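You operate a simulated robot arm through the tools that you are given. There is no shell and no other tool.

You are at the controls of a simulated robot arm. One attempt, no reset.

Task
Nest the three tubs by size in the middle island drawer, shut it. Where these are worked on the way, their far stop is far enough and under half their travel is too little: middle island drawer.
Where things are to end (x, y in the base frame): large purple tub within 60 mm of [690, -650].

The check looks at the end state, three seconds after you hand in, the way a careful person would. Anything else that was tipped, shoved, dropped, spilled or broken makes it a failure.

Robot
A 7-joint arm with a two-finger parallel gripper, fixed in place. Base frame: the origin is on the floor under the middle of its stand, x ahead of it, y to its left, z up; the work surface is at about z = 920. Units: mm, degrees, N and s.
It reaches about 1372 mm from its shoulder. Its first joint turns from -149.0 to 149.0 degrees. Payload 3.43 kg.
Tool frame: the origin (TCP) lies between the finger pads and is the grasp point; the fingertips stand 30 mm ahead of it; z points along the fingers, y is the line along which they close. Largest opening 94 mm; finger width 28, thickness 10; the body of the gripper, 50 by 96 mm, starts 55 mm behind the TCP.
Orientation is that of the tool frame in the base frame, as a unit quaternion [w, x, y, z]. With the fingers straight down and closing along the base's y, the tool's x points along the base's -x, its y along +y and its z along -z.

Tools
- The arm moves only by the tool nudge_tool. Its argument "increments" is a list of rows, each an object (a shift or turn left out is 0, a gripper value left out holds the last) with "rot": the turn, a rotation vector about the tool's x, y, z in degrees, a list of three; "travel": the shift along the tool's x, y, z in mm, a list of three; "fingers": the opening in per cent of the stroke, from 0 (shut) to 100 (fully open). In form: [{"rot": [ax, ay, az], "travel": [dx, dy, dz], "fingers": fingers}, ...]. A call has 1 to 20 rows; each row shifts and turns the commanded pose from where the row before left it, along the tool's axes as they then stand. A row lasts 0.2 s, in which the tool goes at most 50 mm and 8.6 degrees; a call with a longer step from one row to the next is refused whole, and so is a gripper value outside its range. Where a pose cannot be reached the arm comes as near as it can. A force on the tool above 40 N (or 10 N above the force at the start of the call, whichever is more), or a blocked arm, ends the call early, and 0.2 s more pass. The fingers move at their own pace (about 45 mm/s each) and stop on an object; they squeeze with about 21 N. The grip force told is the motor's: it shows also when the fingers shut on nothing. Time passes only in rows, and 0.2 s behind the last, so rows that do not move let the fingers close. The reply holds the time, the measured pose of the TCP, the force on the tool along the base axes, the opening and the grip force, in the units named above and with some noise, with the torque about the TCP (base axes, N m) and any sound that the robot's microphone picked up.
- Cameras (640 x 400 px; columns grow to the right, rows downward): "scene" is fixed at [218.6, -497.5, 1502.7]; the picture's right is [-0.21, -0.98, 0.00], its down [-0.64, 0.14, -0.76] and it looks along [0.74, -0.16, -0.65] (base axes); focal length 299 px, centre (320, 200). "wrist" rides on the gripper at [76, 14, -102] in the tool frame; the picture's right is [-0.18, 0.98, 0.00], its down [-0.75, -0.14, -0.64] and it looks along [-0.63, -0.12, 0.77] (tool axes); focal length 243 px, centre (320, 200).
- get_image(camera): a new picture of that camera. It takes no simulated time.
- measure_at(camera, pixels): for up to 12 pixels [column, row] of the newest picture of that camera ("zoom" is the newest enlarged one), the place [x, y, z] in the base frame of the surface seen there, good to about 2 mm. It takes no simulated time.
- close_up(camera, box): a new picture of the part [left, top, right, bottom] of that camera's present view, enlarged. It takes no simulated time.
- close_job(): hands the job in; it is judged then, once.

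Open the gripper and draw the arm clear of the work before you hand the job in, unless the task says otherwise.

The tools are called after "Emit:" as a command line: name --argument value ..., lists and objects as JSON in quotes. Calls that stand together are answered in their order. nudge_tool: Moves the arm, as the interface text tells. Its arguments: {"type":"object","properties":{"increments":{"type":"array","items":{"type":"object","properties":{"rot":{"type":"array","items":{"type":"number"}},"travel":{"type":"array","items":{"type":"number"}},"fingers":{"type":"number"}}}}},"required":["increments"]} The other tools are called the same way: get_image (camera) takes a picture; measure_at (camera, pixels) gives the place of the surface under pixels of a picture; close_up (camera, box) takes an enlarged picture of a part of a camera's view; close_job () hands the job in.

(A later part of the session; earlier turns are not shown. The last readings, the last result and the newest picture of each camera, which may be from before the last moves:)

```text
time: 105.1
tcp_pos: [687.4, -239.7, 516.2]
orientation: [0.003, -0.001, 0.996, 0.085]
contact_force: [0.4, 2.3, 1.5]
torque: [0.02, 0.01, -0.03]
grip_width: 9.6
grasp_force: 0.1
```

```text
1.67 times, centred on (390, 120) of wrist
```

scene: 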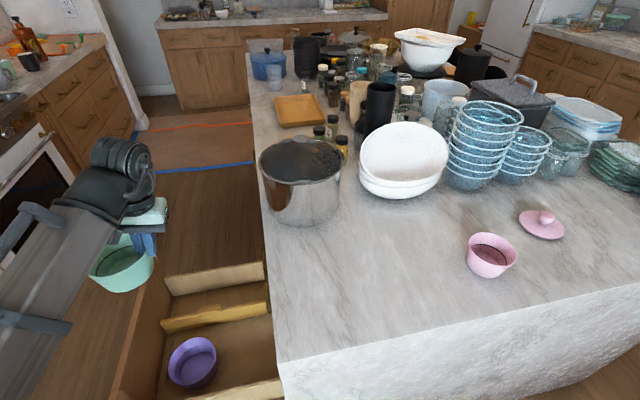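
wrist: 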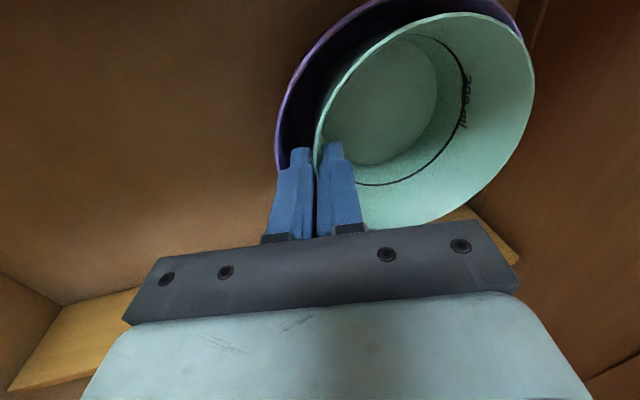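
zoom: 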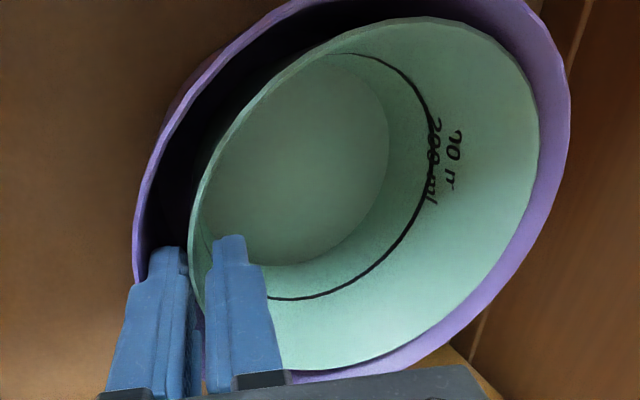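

Green dropped into purple. I withdraw slowly along the wall slope with fingers nearly closed.

Emit:
nudge_tool --increments '[{"travel": [0, 0.5, -2]}, {"travel": [0, 0.2, -5]}, {"travel": [0, 0.3, -8]}, {"travel": [0, 0.3, -8]}, {"travel": [0, 0.4, -10]}, {"travel": [0, 0.5, -14]}, {"travel": [0, 0.7, -20]}, {"travel": [0, 0.7, -20]}, {"travel": [0, 0.5, -14]}, {"travel": [0, 0, -6]}]'

Emit:
get_image --camera "wrist"

Emit:
close_up --camera "scene" --box '[100, 290, 260, 400]'

```text
time: 107.3
tcp_pos: [686.8, -254.8, 622.1]
orientation: [0.004, 0.0, 0.996, 0.085]
contact_force: [-0.5, 0.8, -1.9]
torque: [-0.11, -0.05, 0.01]
grip_width: 10.7
grasp_force: 0.3
```

```text
taken
```

wrist: 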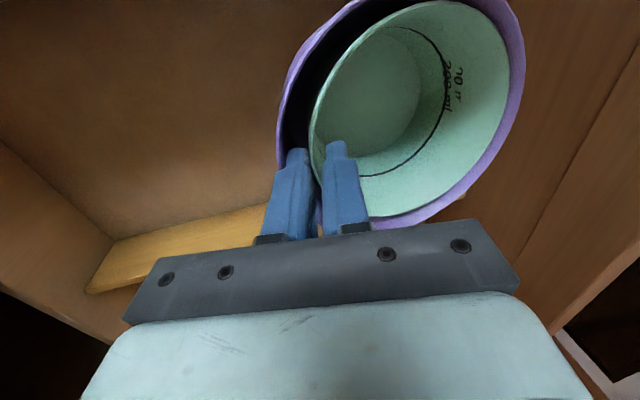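

```text
3.64 times, centred on (180, 345) of scene
```

zoom: 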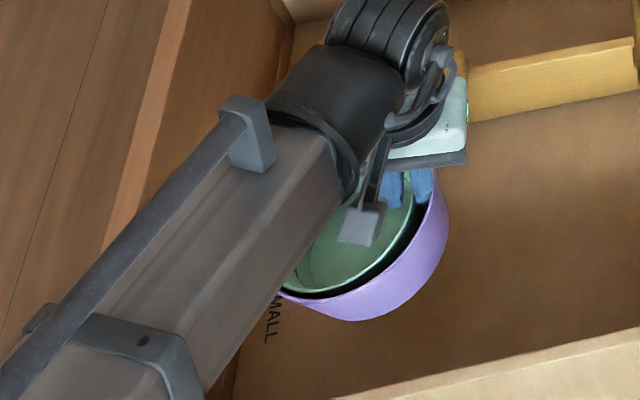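

The outer finger is wedged between the two tubs and both came up with it. I reverse the move carefully, lowering them back to the drawer floor.

Emit:
nudge_tool --increments '[{"travel": [0, 0, 4]}, {"travel": [0, -0.4, 9]}, {"travel": [0, -0.5, 14]}, {"travel": [0, -0.6, 16]}, {"travel": [0, -0.6, 16]}, {"travel": [0, -0.5, 14]}, {"travel": [0, -0.5, 12]}, {"travel": [0, -0.4, 9]}, {"travel": [0, -0.2, 5]}, {"travel": [0, -0.1, 3]}, {"travel": [0, 0, 0]}]'

Emit:
get_image --camera "wrist"

Emit:
close_up --camera "scene" --box '[100, 290, 260, 400]'

```text
time: 109.7
tcp_pos: [687.0, -240.0, 521.3]
orientation: [0.003, -0.001, 0.996, 0.086]
contact_force: [0.5, -0.6, -0.8]
torque: [-0.02, 0.01, 0.0]
grip_width: 10.6
grasp_force: 0.4
```

```text
taken
```

wrist: 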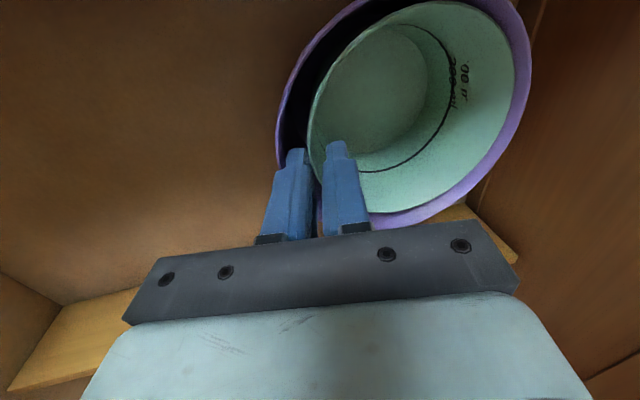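

```text
3.64 times, centred on (180, 345) of scene
```

zoom: 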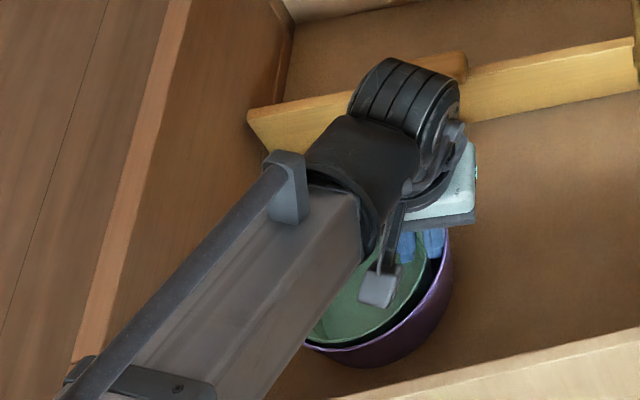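

They are almost back down. I measure both rims' heights.

Emit:
measure_at --camera "wrist" --pixels '[[530, 50], [527, 90], [510, 130], [480, 175], [440, 208], [278, 130], [300, 60], [515, 50], [508, 110], [470, 170], [400, 100], [415, 7]]'

```text
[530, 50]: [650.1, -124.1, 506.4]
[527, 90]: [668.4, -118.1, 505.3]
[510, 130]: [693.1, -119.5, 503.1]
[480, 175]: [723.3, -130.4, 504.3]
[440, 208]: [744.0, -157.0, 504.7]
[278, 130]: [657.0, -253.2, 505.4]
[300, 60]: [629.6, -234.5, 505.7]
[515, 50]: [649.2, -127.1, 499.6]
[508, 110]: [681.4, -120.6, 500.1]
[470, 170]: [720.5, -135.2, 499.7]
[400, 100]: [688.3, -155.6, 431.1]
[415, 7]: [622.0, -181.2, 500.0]
```

Both are back: purple rim z≈505 all round (on the floor) and green rim z≈500 (fully nested). To free the finger, I re-grip green's wall lightly, which pulls the outer finger off purple, and look.

Emit:
nudge_tool --increments '[{"fingers": 0}, {"fingers": 0}, {"fingers": 0}]'

Emit:
close_up --camera "wrist" --box '[220, 0, 560, 240]'

```text
time: 110.5
tcp_pos: [688.7, -240.3, 521.4]
orientation: [0.004, -0.001, 0.996, 0.086]
contact_force: [0.0, 0.4, -0.8]
torque: [0.01, -0.01, -0.02]
grip_width: 5.5
grasp_force: 21.3
```

```text
1.67 times, centred on (390, 120) of wrist
```

zoom: 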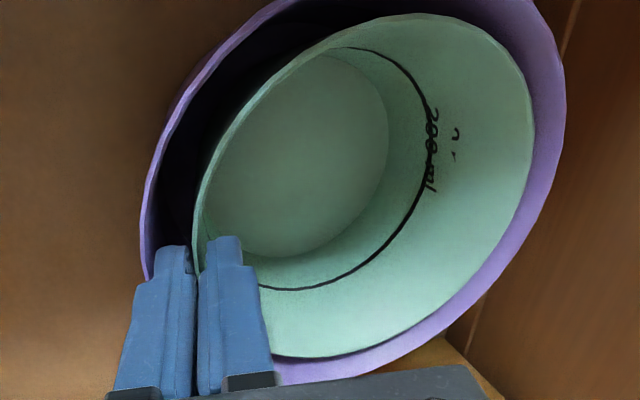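

Green's wall is gripped at the rim only. I lift 12 mm slowly so just green rises at this side, then check that purple stays.

Emit:
nudge_tool --increments '[{"travel": [0, 0.2, -3]}, {"travel": [0, 0.2, -3]}, {"travel": [0, 0.2, -3]}, {"travel": [0, 0.2, -3]}, {"travel": [0, 0, 0]}]'

Emit:
get_image --camera "wrist"

Emit:
measure_at --camera "wrist" --pixels '[[530, 50], [527, 90], [510, 130], [480, 175], [440, 208], [278, 130], [300, 60], [515, 50], [508, 110], [470, 170], [400, 100], [415, 7]]'

```text
time: 111.7
tcp_pos: [688.0, -241.9, 533.0]
orientation: [0.003, -0.001, 0.996, 0.085]
contact_force: [0.4, -0.2, -1.8]
torque: [-0.07, 0.0, -0.06]
grip_width: 5.6
grasp_force: 21.2
```

```text
taken
```

wrist: 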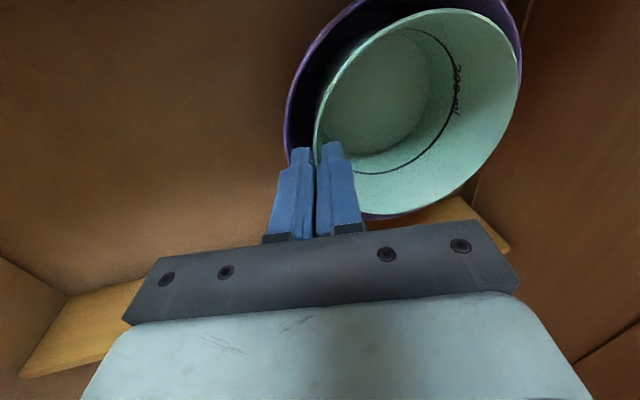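

```text
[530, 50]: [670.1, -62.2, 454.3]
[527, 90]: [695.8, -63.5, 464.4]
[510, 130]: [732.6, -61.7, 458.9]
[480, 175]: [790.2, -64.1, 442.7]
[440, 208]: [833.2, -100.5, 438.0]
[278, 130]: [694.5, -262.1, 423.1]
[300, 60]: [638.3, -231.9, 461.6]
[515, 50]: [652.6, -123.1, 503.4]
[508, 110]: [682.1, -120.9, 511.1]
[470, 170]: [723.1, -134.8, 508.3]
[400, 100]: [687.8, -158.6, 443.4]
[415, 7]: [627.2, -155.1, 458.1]
```

Green alone rose (rim ≈510, level) and purple stayed. I raise 5 mm more so the fingertips clear purple's rim (505), then shift -y ~7 mm to make green concentric.

Emit:
nudge_tool --increments '[{"travel": [0, 0.5, -3]}, {"travel": [0, 0.4, -2.5]}, {"travel": [0, -2, -0.3]}, {"travel": [0, -3, -0.5]}, {"travel": [0, -1.5, -0.3]}, {"travel": [0, 0, 0]}]'

Emit:
get_image --camera "wrist"

Emit:
close_up --camera "wrist" --box '[240, 0, 560, 240]'

```text
time: 113.1
tcp_pos: [687.5, -248.7, 538.8]
orientation: [0.004, 0.0, 0.996, 0.085]
contact_force: [-0.1, 0.3, -1.2]
torque: [-0.09, 0.0, 0.01]
grip_width: 5.6
grasp_force: 21.1
```

```text
taken
```

wrist: 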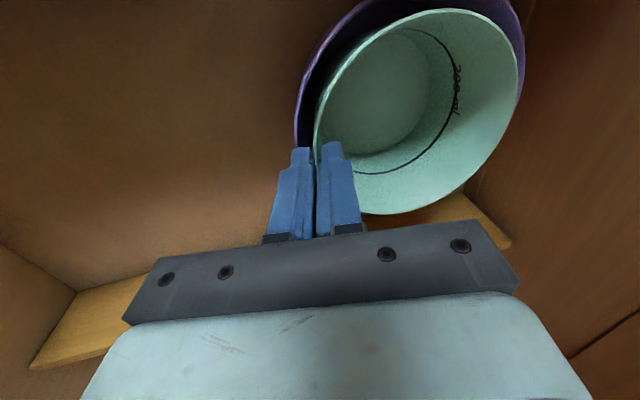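

```text
1.67 times, centred on (400, 120) of wrist
```

zoom: 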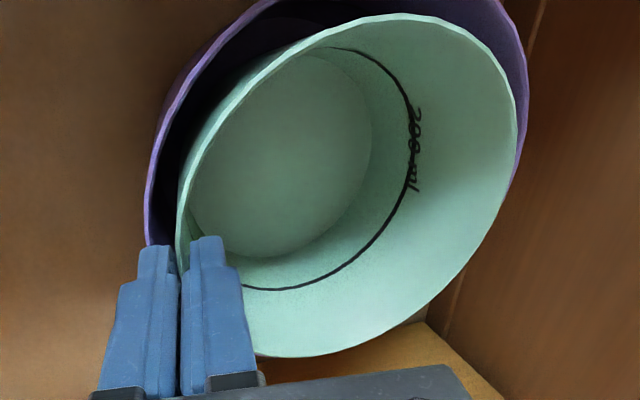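

I measure both rims for concentricity.

Emit:
measure_at --camera "zoom" --pixels '[[440, 22], [490, 55], [513, 105], [512, 160], [490, 220], [440, 290], [360, 20], [146, 215], [162, 130], [215, 45], [525, 85], [521, 150]]'

```text
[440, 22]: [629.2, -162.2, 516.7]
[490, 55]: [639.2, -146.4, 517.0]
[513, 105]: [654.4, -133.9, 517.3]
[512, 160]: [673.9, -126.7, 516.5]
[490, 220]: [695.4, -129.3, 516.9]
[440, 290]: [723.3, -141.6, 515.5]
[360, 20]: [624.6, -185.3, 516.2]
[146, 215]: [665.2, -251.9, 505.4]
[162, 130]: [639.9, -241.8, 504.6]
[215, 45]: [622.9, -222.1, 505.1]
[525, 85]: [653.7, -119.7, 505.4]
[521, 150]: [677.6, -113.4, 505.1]
```

Concentric within 2 mm (green (683,-185), purple (682,-183.5)). I lower 2.5 mm so the tips are just above purple's rim and release.

Emit:
nudge_tool --increments '[{"travel": [0, 0.6, 2.5]}, {"travel": [0, 0, 0]}, {"fingers": 14}, {"fingers": 14}, {"fingers": 14}, {"fingers": 14}]'

Emit:
get_image --camera "wrist"

```text
time: 114.5
tcp_pos: [688.5, -246.6, 536.2]
orientation: [0.004, 0.001, 0.996, 0.086]
contact_force: [1.1, -3.3, 14.1]
torque: [-0.26, -0.14, 0.02]
grip_width: 12.9
grasp_force: 0.1
```

```text
taken
```

wrist: 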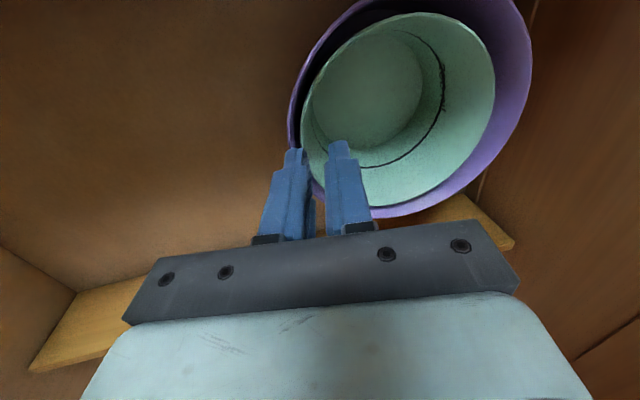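

Green has dropped in; 14 N upward suggests the outer tip sits on purple's rim. I rise straight up now.

Emit:
nudge_tool --increments '[{"travel": [0, 0.4, -3]}, {"travel": [0, 0.9, -5]}, {"travel": [0, 1.4, -8]}, {"travel": [0, 2, -12]}, {"travel": [0, 2.7, -16]}, {"travel": [0, 2.7, -16]}, {"travel": [0, 2, -12]}, {"travel": [0, 1, -6]}]'

Emit:
get_image --camera "wrist"

Emit:
close_up --camera "scene" --box '[100, 290, 260, 400]'

```text
time: 116.3
tcp_pos: [686.2, -246.4, 615.2]
orientation: [0.003, 0.0, 0.996, 0.086]
contact_force: [-0.1, -0.6, -0.2]
torque: [-0.03, -0.01, 0.0]
grip_width: 13.1
grasp_force: 0.0
```

```text
taken
```

wrist: 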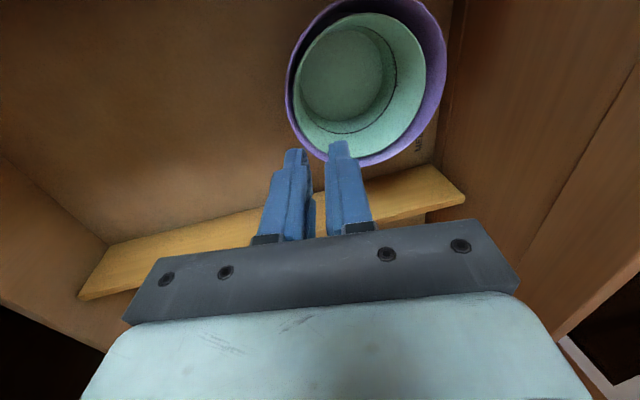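

```text
3.64 times, centred on (180, 345) of scene
```

zoom: 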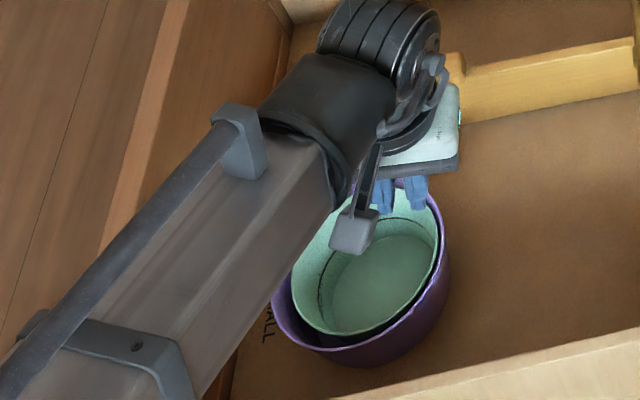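

Nested cleanly. I rise to z≈1035 to go for pink (its wall slope ≈10° matches the present tilt).

Emit:
nudge_tool --increments '[{"travel": [0, 1.3, -8]}, {"travel": [0, 2.7, -16]}, {"travel": [0, 3.8, -22]}, {"travel": [0, 4.2, -24.65]}, {"travel": [0, 4.2, -24.65]}, {"travel": [0, 4.2, -24.65]}, {"travel": [0, 4.2, -24.65]}, {"travel": [0, 4.2, -24.65]}, {"travel": [0, 4.2, -24.65]}, {"travel": [0, 4.2, -24.65]}, {"travel": [0, 4.2, -24.65]}, {"travel": [0, 4.2, -24.65]}, {"travel": [0, 4.2, -24.65]}, {"travel": [0, 4.2, -24.65]}, {"travel": [0, 4.2, -24.65]}, {"travel": [0, 4.2, -24.65]}, {"travel": [0, 3.8, -22]}, {"travel": [0, 2.7, -16]}, {"travel": [0, 1.3, -8]}]'

Emit:
close_up --camera "scene" --box '[140, 310, 260, 400]'

Emit:
get_image --camera "scene"

```text
time: 120.3
tcp_pos: [683.3, -249.2, 1033.4]
orientation: [0.004, 0.0, 0.996, 0.086]
contact_force: [0.2, 0.2, 0.0]
torque: [0.04, 0.0, 0.04]
grip_width: 13.2
grasp_force: 0.0
```

```text
4.44 times, centred on (200, 355) of scene
```

zoom: 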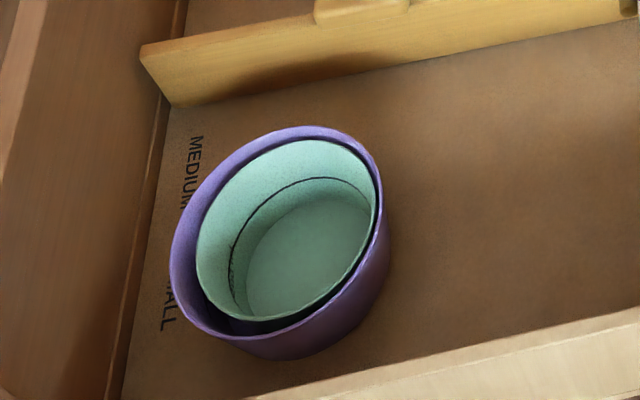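

```text
taken
```

scene: 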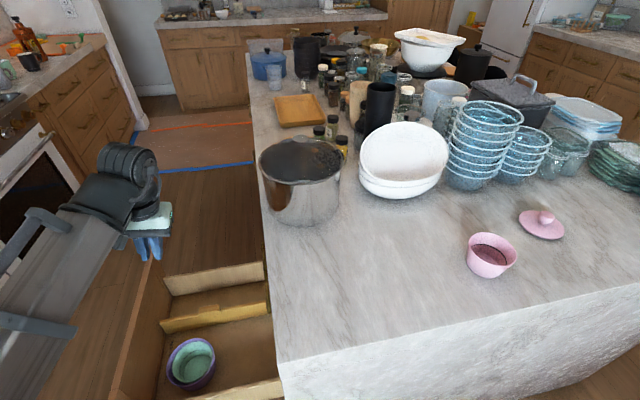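

I measure the nested rims (purple and green) from this zoom, plus the front panel.

Emit:
measure_at --camera "zoom" --pixels '[[305, 129], [370, 165], [383, 210], [340, 297], [260, 336], [172, 265], [320, 142], [374, 215], [330, 297], [262, 319], [198, 260], [310, 250]]'

Emit:
measure_at --camera "scene" --pixels '[[150, 270], [145, 300], [125, 370], [230, 312]]'

```text
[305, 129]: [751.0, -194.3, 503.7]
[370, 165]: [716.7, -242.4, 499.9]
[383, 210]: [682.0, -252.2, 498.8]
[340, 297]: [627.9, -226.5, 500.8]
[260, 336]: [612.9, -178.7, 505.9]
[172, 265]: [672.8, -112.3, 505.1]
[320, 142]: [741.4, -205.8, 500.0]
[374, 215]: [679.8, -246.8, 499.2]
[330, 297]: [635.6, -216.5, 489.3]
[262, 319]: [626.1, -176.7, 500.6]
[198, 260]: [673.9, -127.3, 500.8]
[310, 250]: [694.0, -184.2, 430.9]
```

```text
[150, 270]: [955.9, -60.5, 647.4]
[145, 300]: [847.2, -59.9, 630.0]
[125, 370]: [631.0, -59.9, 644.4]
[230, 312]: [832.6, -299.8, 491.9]
```

Drawer and nest are fine (green center ≈(684,-187)). I travel toward pink: diagonal to x≈590, then along -y.

Emit:
nudge_tool --increments '[{"travel": [4, -7, -1.2], "fingers": 35}, {"travel": [9, -14, -2.4]}, {"travel": [14, -20, -3.5]}, {"travel": [16, -22, -3.8]}, {"travel": [16, -22, -3.8]}, {"travel": [14, -22, -3.8]}, {"travel": [12, -24, -4.1]}, {"travel": [6, -26, -4.5]}, {"travel": [2, -28, -4.8]}, {"travel": [1, -28, -4.8]}, {"travel": [1, -28, -4.8]}, {"travel": [1, -28, -4.8]}, {"travel": [1, -28, -4.8]}, {"travel": [1, -28, -4.8]}, {"travel": [1, -28, -4.8]}, {"travel": [1, -28, -4.8]}, {"travel": [1, -28, -4.8]}, {"travel": [1, -24, -4.1]}, {"travel": [1, -16, -2.8]}, {"travel": [0, -8, -1.4]}]'

```text
time: 124.5
tcp_pos: [581.8, -712.8, 1031.5]
orientation: [0.003, -0.001, 0.996, 0.085]
contact_force: [0.5, 0.2, 0.1]
torque: [-0.01, 0.01, -0.03]
grip_width: 33.2
grasp_force: 0.2
```

Continue along -y towards pink with a slight rise.

Emit:
nudge_tool --increments '[{"travel": [0.5, -7, -2]}, {"travel": [1, -15, -4]}, {"travel": [1.5, -22, -5]}, {"travel": [1.5, -26, -6]}, {"travel": [1.5, -26, -6]}, {"travel": [1.5, -26, -6]}, {"travel": [1.5, -26, -6]}, {"travel": [1, -26, -6]}, {"travel": [1, -24, -5.5]}, {"travel": [1, -19, -4.5]}, {"travel": [0, -12, -3]}, {"travel": [0, -5, -1.6]}]'

Emit:
get_image --camera "wrist"

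```text
time: 127.1
tcp_pos: [568.1, -952.2, 1047.3]
orientation: [0.004, -0.001, 0.996, 0.085]
contact_force: [-0.5, -0.2, 0.1]
torque: [0.03, 0.0, -0.03]
grip_width: 32.9
grasp_force: 0.0
```

```text
taken
```

wrist: 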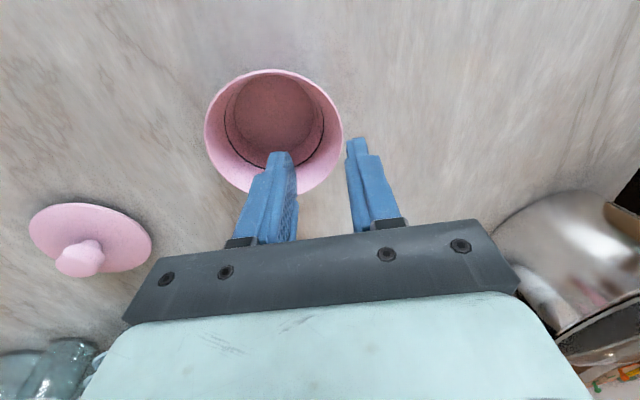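

I measure pink's rim in this view.

Emit:
measure_at --camera "wrist" --pixels '[[207, 115], [225, 87], [250, 74], [280, 71], [310, 81], [330, 100], [341, 128], [337, 160], [320, 182], [235, 186], [213, 155], [270, 110]]'

Emit:
close_up --camera "wrist" --box '[180, 50, 380, 210]'

```text
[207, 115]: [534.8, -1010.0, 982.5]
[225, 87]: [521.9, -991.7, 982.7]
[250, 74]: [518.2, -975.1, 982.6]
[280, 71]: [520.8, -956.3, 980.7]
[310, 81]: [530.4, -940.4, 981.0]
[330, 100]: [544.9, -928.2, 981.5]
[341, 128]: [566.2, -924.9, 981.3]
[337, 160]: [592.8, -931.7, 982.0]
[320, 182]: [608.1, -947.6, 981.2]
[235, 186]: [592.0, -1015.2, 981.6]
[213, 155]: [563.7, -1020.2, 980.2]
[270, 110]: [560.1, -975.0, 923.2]
```

```text
2.50 times, centred on (280, 130) of wrist
```

zoom: 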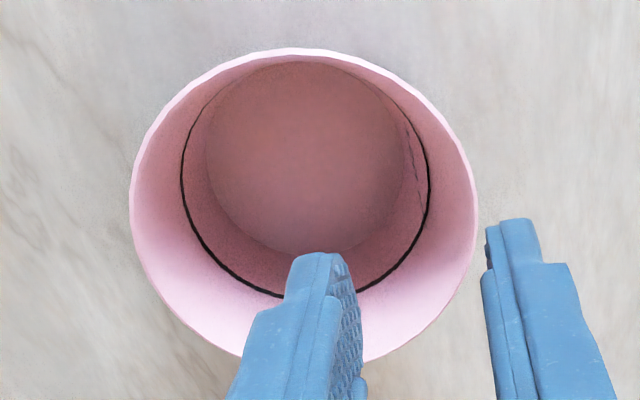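

Pink center ≈(566.5,-972.5), R≈48.5. I shift over its -y rim and then descend to TCP z≈1000 (≈12 mm overlap).

Emit:
nudge_tool --increments '[{"travel": [0, -6, -1]}, {"travel": [0.5, -14, -2.4]}, {"travel": [0.5, -18, -3.1]}, {"travel": [0, -18, -3.1]}, {"travel": [0, -13, -2.3]}, {"travel": [0, -7.8, -1.4]}, {"travel": [0, 0, 0]}]'

Emit:
get_image --camera "wrist"

```text
time: 128.7
tcp_pos: [551.6, -1000.7, 1040.1]
orientation: [0.003, -0.001, 0.996, 0.085]
contact_force: [-0.1, 0.3, -0.6]
torque: [0.02, 0.04, -0.01]
grip_width: 32.9
grasp_force: 0.1
out of reach, approached as far as the arm can: row 4, 5, 6
```

```text
taken
```

wrist: 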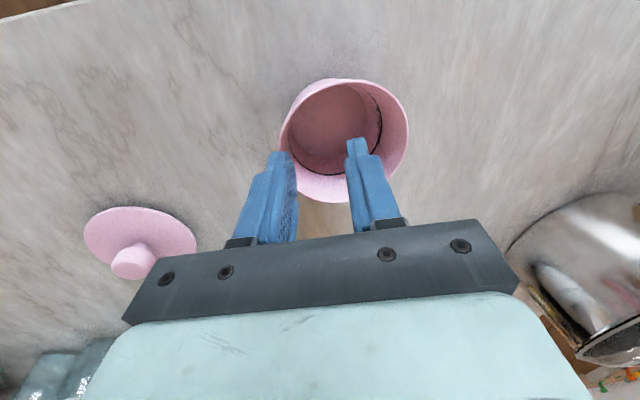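

The -y side of pink is out of reach (stopped at y≈-1001). Plan: grip pink at its +y side, relocate it nearer (where green stood), then use the proven -y grip. First I move back in +y and check the pose.

Emit:
nudge_tool --increments '[{"travel": [0, 8, 1.2]}, {"travel": [0, 16, 2.6]}, {"travel": [0, 22, 3.7]}, {"travel": [0, 24, 4]}, {"travel": [0, 20, 3.4]}, {"travel": [0, 12, 2]}, {"travel": [0, 5, 0.9]}, {"travel": [0, 0, 0]}]'

```text
time: 130.5
tcp_pos: [552.5, -891.3, 1041.1]
orientation: [0.003, 0.0, 0.996, 0.086]
contact_force: [-0.2, 0.7, -0.1]
torque: [0.0, 0.01, -0.02]
grip_width: 32.7
grasp_force: 0.1
```

Now I tilt the tool the other way (+19.6°) and position above pink's +y rim.

Emit:
nudge_tool --increments '[{"rot": [3, 0, 0]}, {"rot": [5.5, 0, 0]}, {"rot": [5.5, 0, 0]}, {"rot": [4, 0, 0]}, {"rot": [1.6, 0, 0]}, {"travel": [-3, -5, -0.4]}, {"travel": [-5, -9, -0.6]}, {"travel": [-4, -7, -0.5]}, {"travel": [-2, -3.7, -0.3]}, {"travel": [0, 0, 0]}]'

Emit:
get_image --camera "wrist"

```text
time: 132.7
tcp_pos: [566.9, -916.1, 1047.1]
orientation: [0.003, 0.0, 0.996, -0.085]
contact_force: [-1.2, -0.2, 0.0]
torque: [-0.01, -0.01, -0.02]
grip_width: 32.7
grasp_force: 0.0
```

```text
taken
```

wrist: 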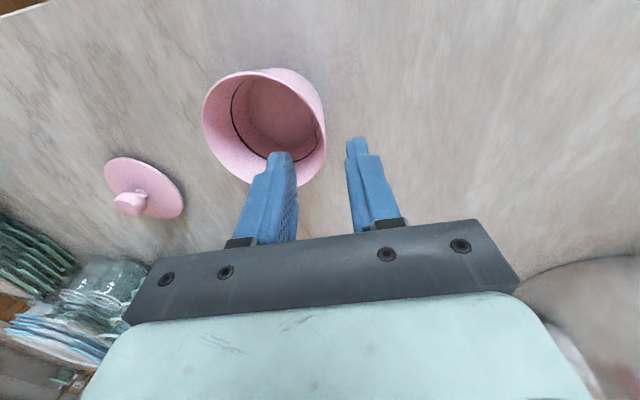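

Aligned over pink's +y wall. I descend about 60 mm along the tool axis and grip.

Emit:
nudge_tool --increments '[{"travel": [0, 0.5, 8]}, {"travel": [0, 0.6, 15]}, {"travel": [0, 0, 15]}, {"travel": [0, 0, 12]}, {"travel": [0, 0, 7]}, {"travel": [0, 0, 3]}, {"fingers": 0}, {"fingers": 0}, {"fingers": 0}, {"fingers": 0}, {"fingers": 0}]'

Emit:
get_image --camera "wrist"

```text
time: 135.1
tcp_pos: [566.5, -925.2, 987.1]
orientation: [0.003, 0.0, 0.996, -0.086]
contact_force: [0.7, -2.6, 5.9]
torque: [-0.66, -0.03, 0.05]
grip_width: 7.4
grasp_force: 21.2
```

```text
taken
```

wrist: 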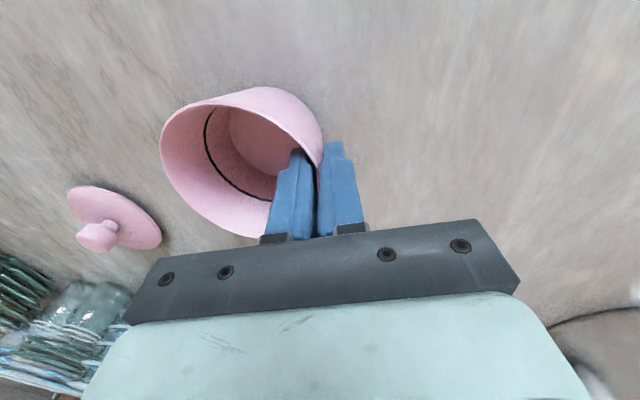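

Gripped (7.4 mm, 21 N). I lift 25 mm, carry +y by ~190 mm, and set it down again at the free spot.

Emit:
nudge_tool --increments '[{"travel": [0, -0.7, -4]}, {"travel": [0, -1.7, -10]}, {"travel": [0, -1.7, -9]}, {"travel": [0, 4, -2]}, {"travel": [0, 12, -2.1]}, {"travel": [0, 18, -3.1]}, {"travel": [0, 22, -3.8]}, {"travel": [0, 22, -3.8]}, {"travel": [0, 22, -3.8]}, {"travel": [0, 22, -3.8]}, {"travel": [0, 22, -3.8]}, {"travel": [0, 18, -3.1]}, {"travel": [0, 14, -2.4]}, {"travel": [0, 8, -1.4]}, {"travel": [0, 3, -0.5]}, {"travel": [0, 0, 0]}]'

Emit:
get_image --camera "wrist"

Emit:
get_image --camera "scene"

```text
time: 138.5
tcp_pos: [567.2, -734.0, 1011.6]
orientation: [0.004, 0.001, 0.996, -0.085]
contact_force: [0.0, -0.1, -1.2]
torque: [0.07, 0.01, -0.01]
grip_width: 7.0
grasp_force: 21.3
```

```text
taken
```

wrist: 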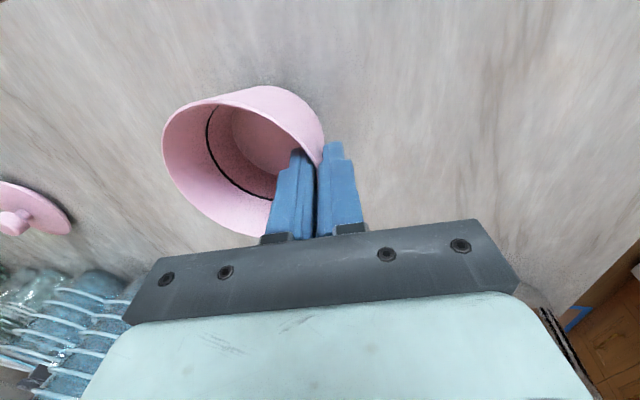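

```text
taken
```

scene: 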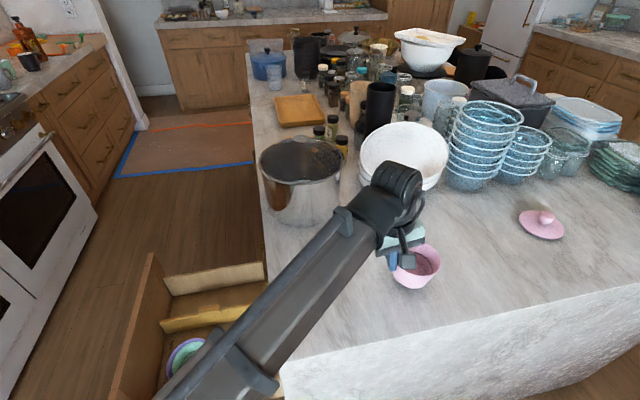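

Pink is carried well. I lower it to the counter (TCP z≈987) and release.

Emit:
nudge_tool --increments '[{"travel": [0, 0.8, 5]}, {"travel": [0, 1.3, 8]}, {"travel": [0, 1.0, 6]}, {"travel": [0, 0.5, 3]}, {"travel": [0, 0.3, 2]}, {"travel": [0, 0, 0]}]'

```text
time: 139.9
tcp_pos: [567.1, -733.6, 988.5]
orientation: [0.004, 0.0, 0.996, -0.085]
contact_force: [1.6, 3.5, 9.2]
torque: [-0.47, -0.03, 0.06]
grip_width: 7.3
grasp_force: 20.7
```

Contact (9 N) shows pink rests on the counter. I open and withdraw along the tool axis.

Emit:
nudge_tool --increments '[{"fingers": 15}, {"fingers": 35}, {"fingers": 35}, {"fingers": 35}, {"travel": [0, 0, -6]}, {"travel": [0, 0, -14]}, {"travel": [0, 0, -18]}, {"travel": [0, 0, -16]}, {"travel": [0, 0, -8]}, {"travel": [0, 0, 0]}]'

Emit:
get_image --camera "wrist"

```text
time: 142.1
tcp_pos: [566.8, -724.0, 1049.1]
orientation: [0.003, 0.0, 0.996, -0.086]
contact_force: [0.1, 0.1, 0.1]
torque: [-0.01, 0.0, 0.0]
grip_width: 33.1
grasp_force: 0.0
```

```text
taken
```

wrist: 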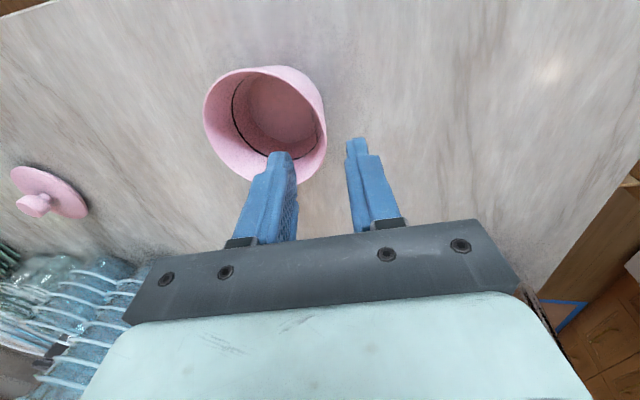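

Pink stands upright. I measure its rim at the new place.

Emit:
measure_at --camera "wrist" --pixels '[[205, 110], [222, 82], [250, 71], [285, 82], [310, 105], [325, 135], [322, 160], [305, 180], [245, 178], [215, 145], [205, 125], [275, 105]]'

Emit:
nudge_tool --increments '[{"travel": [0, -3, -4]}, {"travel": [0, -4, -6], "rot": [-3, 0, 0]}, {"rot": [-5.5, 0, 0]}, {"rot": [-5.5, 0, 0]}, {"rot": [-4, 0, 0]}, {"rot": [-1.6, 0, 0]}, {"travel": [0, -8, -1.4]}, {"travel": [0, -16, -2.7]}, {"travel": [0, -22, -3.8]}, {"travel": [0, -22, -3.8]}, {"travel": [0, -20, -3.4]}, {"travel": [0, -12, -2]}, {"travel": [0, -6, -1]}]'

Emit:
get_image --camera "wrist"

```text
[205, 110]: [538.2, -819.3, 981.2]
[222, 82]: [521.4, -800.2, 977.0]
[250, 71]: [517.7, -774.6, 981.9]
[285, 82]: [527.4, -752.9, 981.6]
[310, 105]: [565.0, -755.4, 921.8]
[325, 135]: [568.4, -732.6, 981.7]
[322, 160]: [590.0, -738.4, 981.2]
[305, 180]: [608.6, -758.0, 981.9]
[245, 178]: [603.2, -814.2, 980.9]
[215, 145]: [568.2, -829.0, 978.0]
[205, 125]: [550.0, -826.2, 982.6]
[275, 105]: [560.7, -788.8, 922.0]
```

```text
time: 144.9
tcp_pos: [566.2, -836.5, 1060.5]
orientation: [0.003, -0.001, 0.996, 0.085]
contact_force: [-0.6, 0.1, -0.2]
torque: [0.02, 0.06, 0.01]
grip_width: 32.6
grasp_force: 0.0
```

```text
taken
```

wrist: 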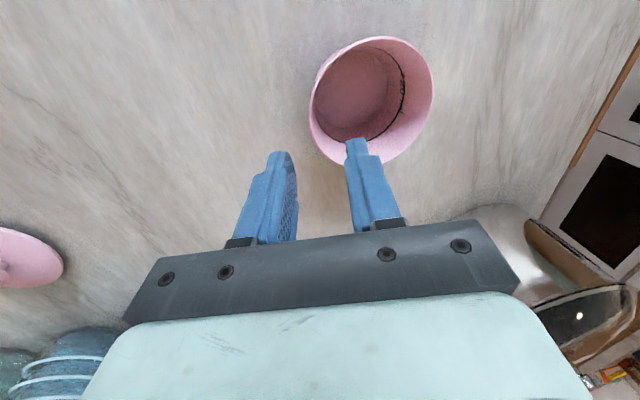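

Pink center ≈(566.3,-781). I shift -4.4 mm in y and descend to TCP z≈999 for a ~13 mm overlap on the -y wall.

Emit:
nudge_tool --increments '[{"travel": [0, -2.4, 0]}, {"travel": [0, -2, 6]}, {"travel": [0, 0, 14]}, {"travel": [0, 0, 16]}, {"travel": [0, 0, 14]}, {"travel": [0, 0, 8]}, {"travel": [0, 0, 4]}, {"travel": [0, 0, 0]}]'

Emit:
get_image --camera "wrist"

```text
time: 146.7
tcp_pos: [567.0, -831.5, 997.4]
orientation: [0.003, -0.001, 0.996, 0.086]
contact_force: [-0.3, -0.1, 0.1]
torque: [0.0, -0.02, 0.02]
grip_width: 32.8
grasp_force: 0.1
```

```text
taken
```

wrist: 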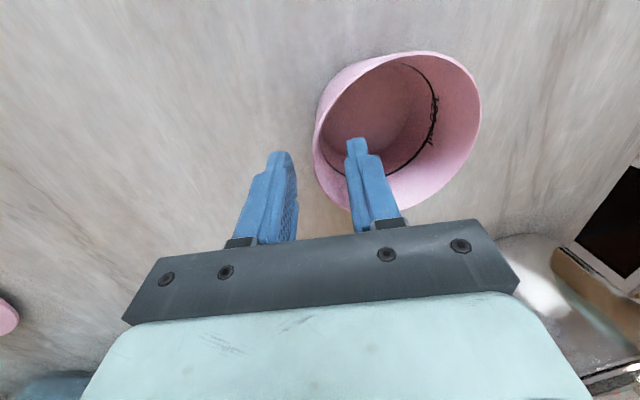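

The wall is between the fingers. I nudge +1 mm in y and close.

Emit:
nudge_tool --increments '[{"travel": [0, 1.2, 0]}, {"fingers": 0}, {"fingers": 0}, {"fingers": 0}, {"fingers": 0}, {"fingers": 0}]'

Emit:
get_image --camera "wrist"

```text
time: 148.1
tcp_pos: [566.6, -829.9, 997.6]
orientation: [0.003, -0.001, 0.996, 0.085]
contact_force: [0.0, 0.5, 2.7]
torque: [0.31, 0.03, 0.08]
grip_width: 6.9
grasp_force: 20.9
```

```text
taken
```

wrist: 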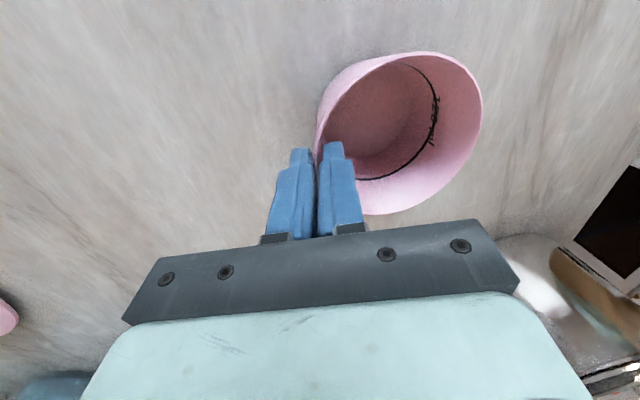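

Gripped (6.9 mm, 21 N). I lift straight up 40 mm slowly and check the hold and level.

Emit:
nudge_tool --increments '[{"travel": [0, 0.5, -3]}, {"travel": [0, 1, -6]}, {"travel": [0, 1.7, -10]}, {"travel": [0, 1.7, -10]}, {"travel": [0, 1.2, -7]}, {"travel": [0, 0.5, -3]}, {"travel": [0, 0, 0]}]'

Emit:
get_image --camera "wrist"

Emit:
measure_at --camera "wrist" --pixels '[[400, 58], [440, 55], [470, 80], [481, 115], [470, 150], [440, 190], [350, 75], [390, 110]]'

```text
time: 149.7
tcp_pos: [566.9, -829.5, 1037.6]
orientation: [0.004, 0.0, 0.996, 0.085]
contact_force: [0.0, -1.3, -0.5]
torque: [-0.06, 0.0, -0.02]
grip_width: 6.9
grasp_force: 21.0
```

```text
taken
```

wrist: 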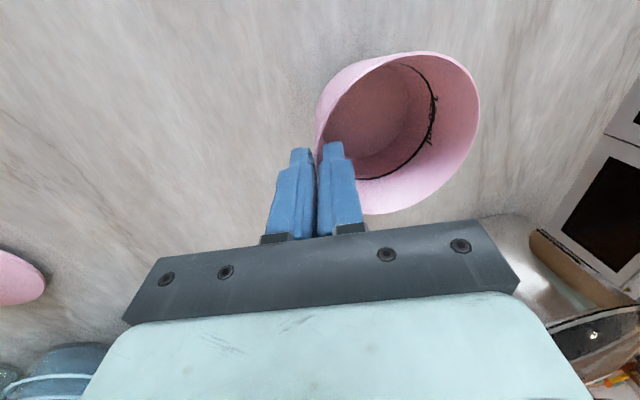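

```text
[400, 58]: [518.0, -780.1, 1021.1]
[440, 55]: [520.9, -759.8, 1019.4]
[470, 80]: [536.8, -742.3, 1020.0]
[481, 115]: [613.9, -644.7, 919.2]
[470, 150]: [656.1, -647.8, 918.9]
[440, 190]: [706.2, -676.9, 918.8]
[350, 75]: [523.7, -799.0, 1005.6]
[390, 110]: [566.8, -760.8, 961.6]
```

Pink is held level (rim ≈1020). I carry it along +y toward the drawer.

Emit:
nudge_tool --increments '[{"travel": [0, 6, 1]}, {"travel": [0, 14, 2.4]}, {"travel": [-1, 20, 3.5]}, {"travel": [-1, 22, 3.8]}, {"travel": [-1, 22, 3.8]}, {"travel": [-1, 22, 3.8]}, {"travel": [-1, 22, 3.8]}, {"travel": [-1, 22, 3.8]}, {"travel": [-1, 22, 3.8]}, {"travel": [-1, 22, 3.8]}, {"travel": [-1, 22, 3.8]}, {"travel": [-1, 22, 3.8]}, {"travel": [-1, 22, 3.8]}, {"travel": [-1, 22, 3.8]}, {"travel": [-1, 22, 3.8]}, {"travel": [-1, 22, 3.8]}, {"travel": [-1, 22, 3.8]}, {"travel": [-1, 20, 3.5]}, {"travel": [0, 14, 2.4]}, {"travel": [0, 6, 1]}]'

Emit:
get_image --camera "scene"

```text
time: 153.9
tcp_pos: [581.9, -435.4, 1037.8]
orientation: [0.003, 0.0, 0.996, 0.085]
contact_force: [0.1, 0.2, -1.4]
torque: [-0.03, -0.01, -0.04]
grip_width: 6.8
grasp_force: 21.0
```

```text
taken
```

scene: 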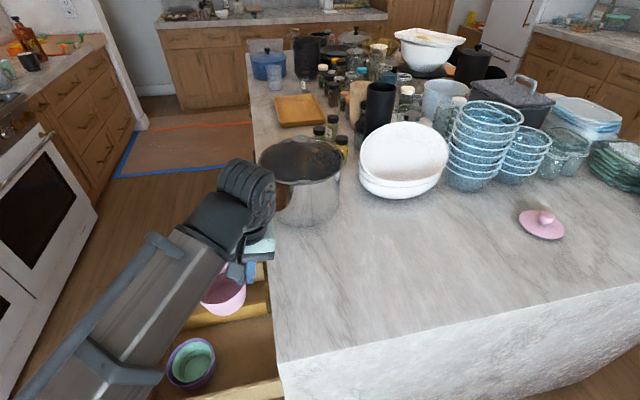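

Now diagonally to above the nest: TCP about (684.4,-236).

Emit:
nudge_tool --increments '[{"travel": [-2, 6, 1]}, {"travel": [-6, 13, 2.2]}, {"travel": [-10, 18, 3.1]}, {"travel": [-12, 22, 3.8]}, {"travel": [-12, 22, 3.8]}, {"travel": [-12, 22, 3.8]}, {"travel": [-12, 22, 3.8]}, {"travel": [-12, 22, 3.8]}, {"travel": [-11, 20, 3.5]}, {"travel": [-8, 15, 2.6]}, {"travel": [-4, 10, 1.7]}, {"travel": [-1.5, 4.5, 0.8]}, {"travel": [0, 0, 0]}]'

Emit:
get_image --camera "wrist"

Emit:
close_up --camera "scene" --box '[140, 310, 260, 400]'

```text
time: 156.7
tcp_pos: [684.7, -235.8, 1038.3]
orientation: [0.003, 0.0, 0.996, 0.086]
contact_force: [0.4, -0.6, -0.5]
torque: [-0.06, -0.01, 0.01]
grip_width: 6.8
grasp_force: 20.8
```

```text
taken
```

wrist: 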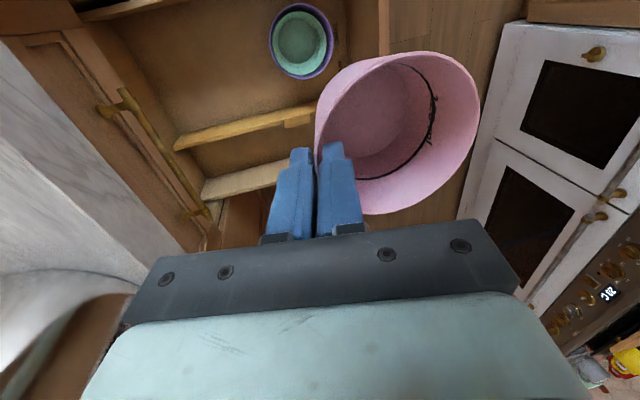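

```text
4.44 times, centred on (200, 355) of scene
```

zoom: 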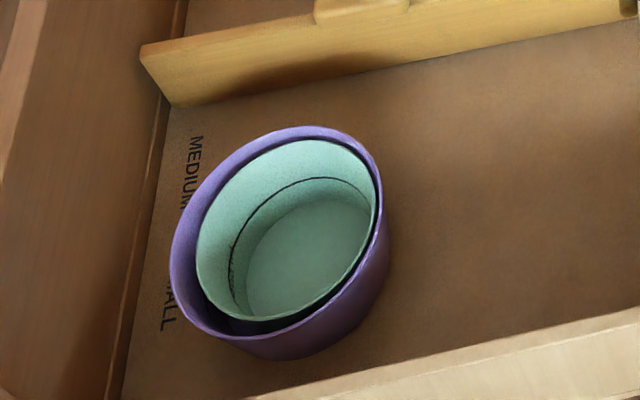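

I measure green's rim more finely for the final target, and pink's rim in hand.

Emit:
measure_at --camera "zoom" --pixels '[[320, 142], [352, 158], [374, 200], [372, 230], [300, 312], [262, 319], [222, 303], [202, 275], [198, 245], [222, 196], [262, 158], [292, 146]]'

Emit:
measure_at --camera "wrist" --pixels '[[400, 57], [420, 54], [445, 57], [465, 75], [476, 100], [474, 125], [460, 160], [440, 185], [410, 205], [380, 112]]'

```text
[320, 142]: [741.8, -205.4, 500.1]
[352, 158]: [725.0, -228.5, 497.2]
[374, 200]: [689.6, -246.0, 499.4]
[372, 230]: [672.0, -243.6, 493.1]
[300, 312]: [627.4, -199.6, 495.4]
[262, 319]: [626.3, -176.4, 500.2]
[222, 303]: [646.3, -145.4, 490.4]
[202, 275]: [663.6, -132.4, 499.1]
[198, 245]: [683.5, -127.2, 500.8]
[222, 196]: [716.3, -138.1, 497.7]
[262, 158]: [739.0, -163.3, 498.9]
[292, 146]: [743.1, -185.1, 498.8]
```

```text
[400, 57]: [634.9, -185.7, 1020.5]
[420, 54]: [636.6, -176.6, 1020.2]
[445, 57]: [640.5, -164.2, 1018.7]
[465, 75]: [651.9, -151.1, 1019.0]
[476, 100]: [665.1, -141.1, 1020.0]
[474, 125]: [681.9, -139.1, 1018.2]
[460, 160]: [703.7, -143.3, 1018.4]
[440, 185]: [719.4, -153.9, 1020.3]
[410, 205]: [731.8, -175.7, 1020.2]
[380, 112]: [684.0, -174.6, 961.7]
```

Pink center (683.7,-187) and green center (684.5,-186.7) already agree. I descend ~436 mm.

Emit:
nudge_tool --increments '[{"travel": [0.3, -1.4, 7.9]}, {"travel": [0.3, -2.8, 15.8]}, {"travel": [0.3, -3.8, 21.7]}, {"travel": [0.3, -4.35, 24.65]}, {"travel": [0.3, -4.35, 24.65]}, {"travel": [0.2, -4.35, 24.65]}, {"travel": [0, -4.35, 24.65]}, {"travel": [0, -4.35, 24.65]}, {"travel": [0, -4.35, 24.65]}, {"travel": [0, -4.35, 24.65]}, {"travel": [0, -4.35, 24.65]}, {"travel": [0, -4.35, 24.65]}, {"travel": [0, -4.35, 24.65]}, {"travel": [0, -4.35, 24.65]}, {"travel": [0, -4.35, 24.65]}, {"travel": [0, -4.35, 24.65]}, {"travel": [0, -4.35, 24.65]}, {"travel": [0, -4.35, 24.65]}, {"travel": [0, -1.7, 9.9]}, {"travel": [0, -0.85, 4.9]}]'

Emit:
get_image --camera "wrist"

Emit:
close_up --camera "wrist" --box '[240, 0, 540, 220]'

```text
time: 160.9
tcp_pos: [687.5, -237.7, 604.0]
orientation: [0.004, 0.0, 0.996, 0.085]
contact_force: [-0.3, 0.6, -1.3]
torque: [-0.05, -0.02, 0.0]
grip_width: 6.7
grasp_force: 21.5
```

```text
taken
```

wrist: 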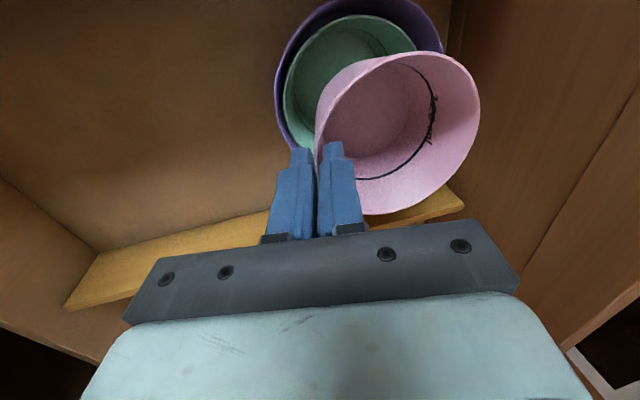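

```text
1.82 times, centred on (390, 110) of wrist
```

zoom: 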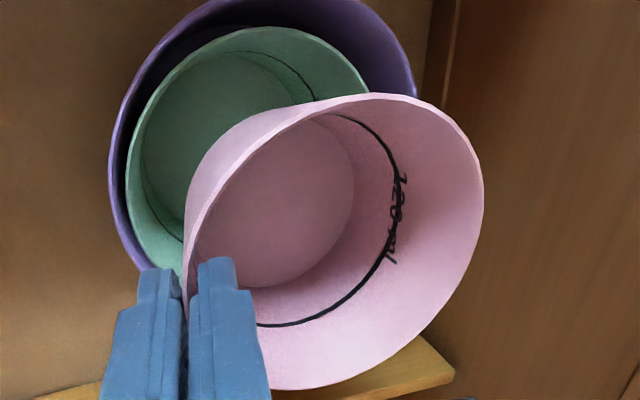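

I measure green's and pink's rims from this view for final centering.

Emit:
measure_at --camera "zoom" --pixels '[[127, 190], [140, 130], [175, 75], [220, 40], [270, 28], [320, 42], [360, 80], [135, 235], [112, 190], [160, 50]]'

Emit:
measure_at --camera "zoom" --pixels '[[340, 98], [390, 97], [440, 120], [475, 165], [481, 215], [462, 280], [420, 340], [370, 370], [290, 220]]'

```text
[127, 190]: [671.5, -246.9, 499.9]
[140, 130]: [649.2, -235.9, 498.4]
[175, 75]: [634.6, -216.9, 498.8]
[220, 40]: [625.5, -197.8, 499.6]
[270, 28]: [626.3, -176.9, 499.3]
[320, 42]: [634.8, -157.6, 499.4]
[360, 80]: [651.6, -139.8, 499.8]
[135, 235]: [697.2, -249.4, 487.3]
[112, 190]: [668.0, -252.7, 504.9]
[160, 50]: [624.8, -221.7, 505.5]
```

```text
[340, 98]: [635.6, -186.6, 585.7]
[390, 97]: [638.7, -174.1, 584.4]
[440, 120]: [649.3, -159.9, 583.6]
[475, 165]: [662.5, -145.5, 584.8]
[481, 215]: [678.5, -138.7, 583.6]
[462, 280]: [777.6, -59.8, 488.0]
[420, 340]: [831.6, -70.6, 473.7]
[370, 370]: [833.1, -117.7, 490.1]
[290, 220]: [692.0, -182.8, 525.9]
```

Green center (684,-188); pink within ~1.5 mm of it. I lower 71 mm so the fingertips stop just above green's/purple's rims (tips z≈503).

Emit:
nudge_tool --increments '[{"travel": [1, -1.0, 6]}, {"travel": [0, -2.2, 13]}, {"travel": [0, -2.6, 15]}, {"travel": [0, -2.6, 15]}, {"travel": [0, -1.9, 11]}, {"travel": [0, -1.2, 7]}, {"travel": [0, -0.6, 3.5]}, {"travel": [0, 0, 0]}]'

Emit:
get_image --camera "wrist"

Emit:
close_up --camera "wrist" --box '[240, 0, 540, 220]'

```text
time: 162.7
tcp_pos: [687.5, -236.6, 531.4]
orientation: [0.003, -0.001, 0.996, 0.086]
contact_force: [0.3, -0.6, 1.6]
torque: [-0.09, 0.06, -0.02]
grip_width: 7.1
grasp_force: 21.2
```

```text
taken
```

wrist: 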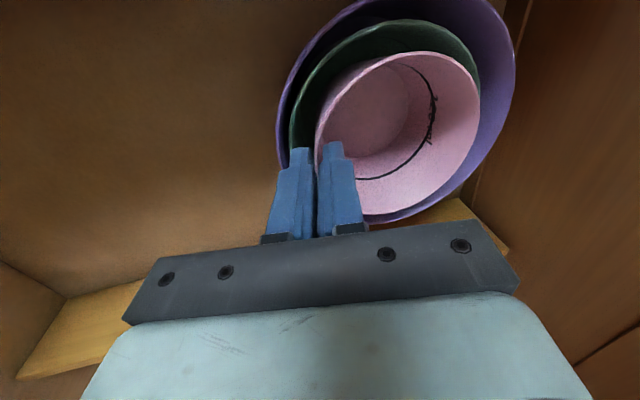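

```text
1.82 times, centred on (390, 110) of wrist
```

zoom: 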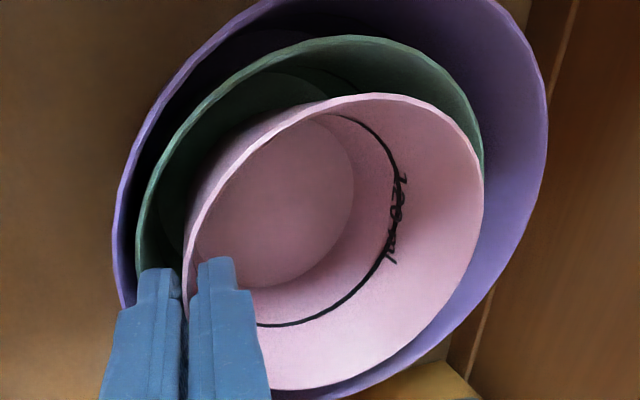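

Pink is inside green, tips just at rim height (force z 1.6 N). I raise 1.5 mm and release.

Emit:
nudge_tool --increments '[{"travel": [0, 0.3, -1.5]}, {"travel": [0, 0, 0]}, {"fingers": 13}, {"fingers": 13}, {"fingers": 13}, {"fingers": 13}]'

Emit:
get_image --camera "wrist"

Emit:
close_up --camera "wrist" --box '[240, 0, 540, 220]'

```text
time: 164.1
tcp_pos: [687.5, -236.7, 533.9]
orientation: [0.003, 0.0, 0.996, 0.085]
contact_force: [-0.1, 0.0, -0.7]
torque: [-0.01, -0.02, 0.01]
grip_width: 12.1
grasp_force: 0.1
```

```text
taken
```

wrist: 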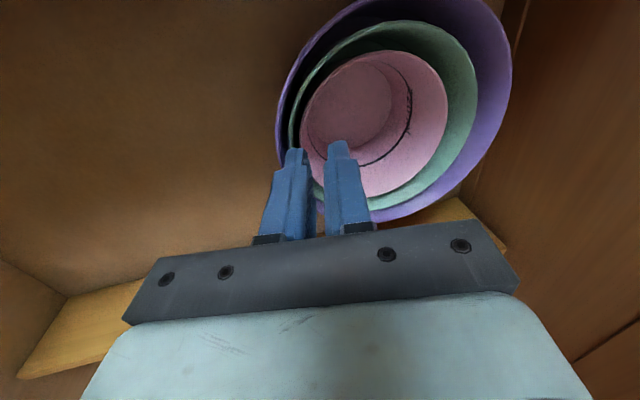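

```text
1.82 times, centred on (390, 110) of wrist
```

zoom: 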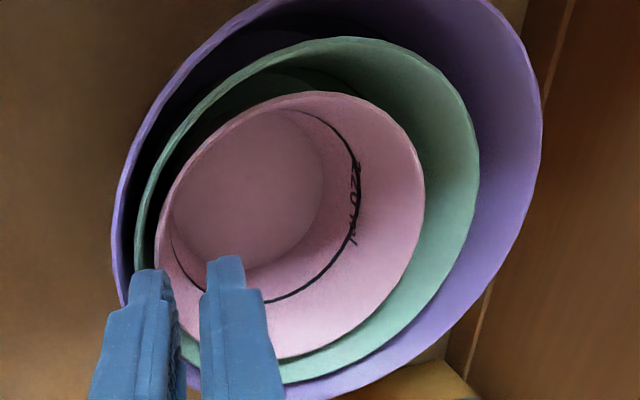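

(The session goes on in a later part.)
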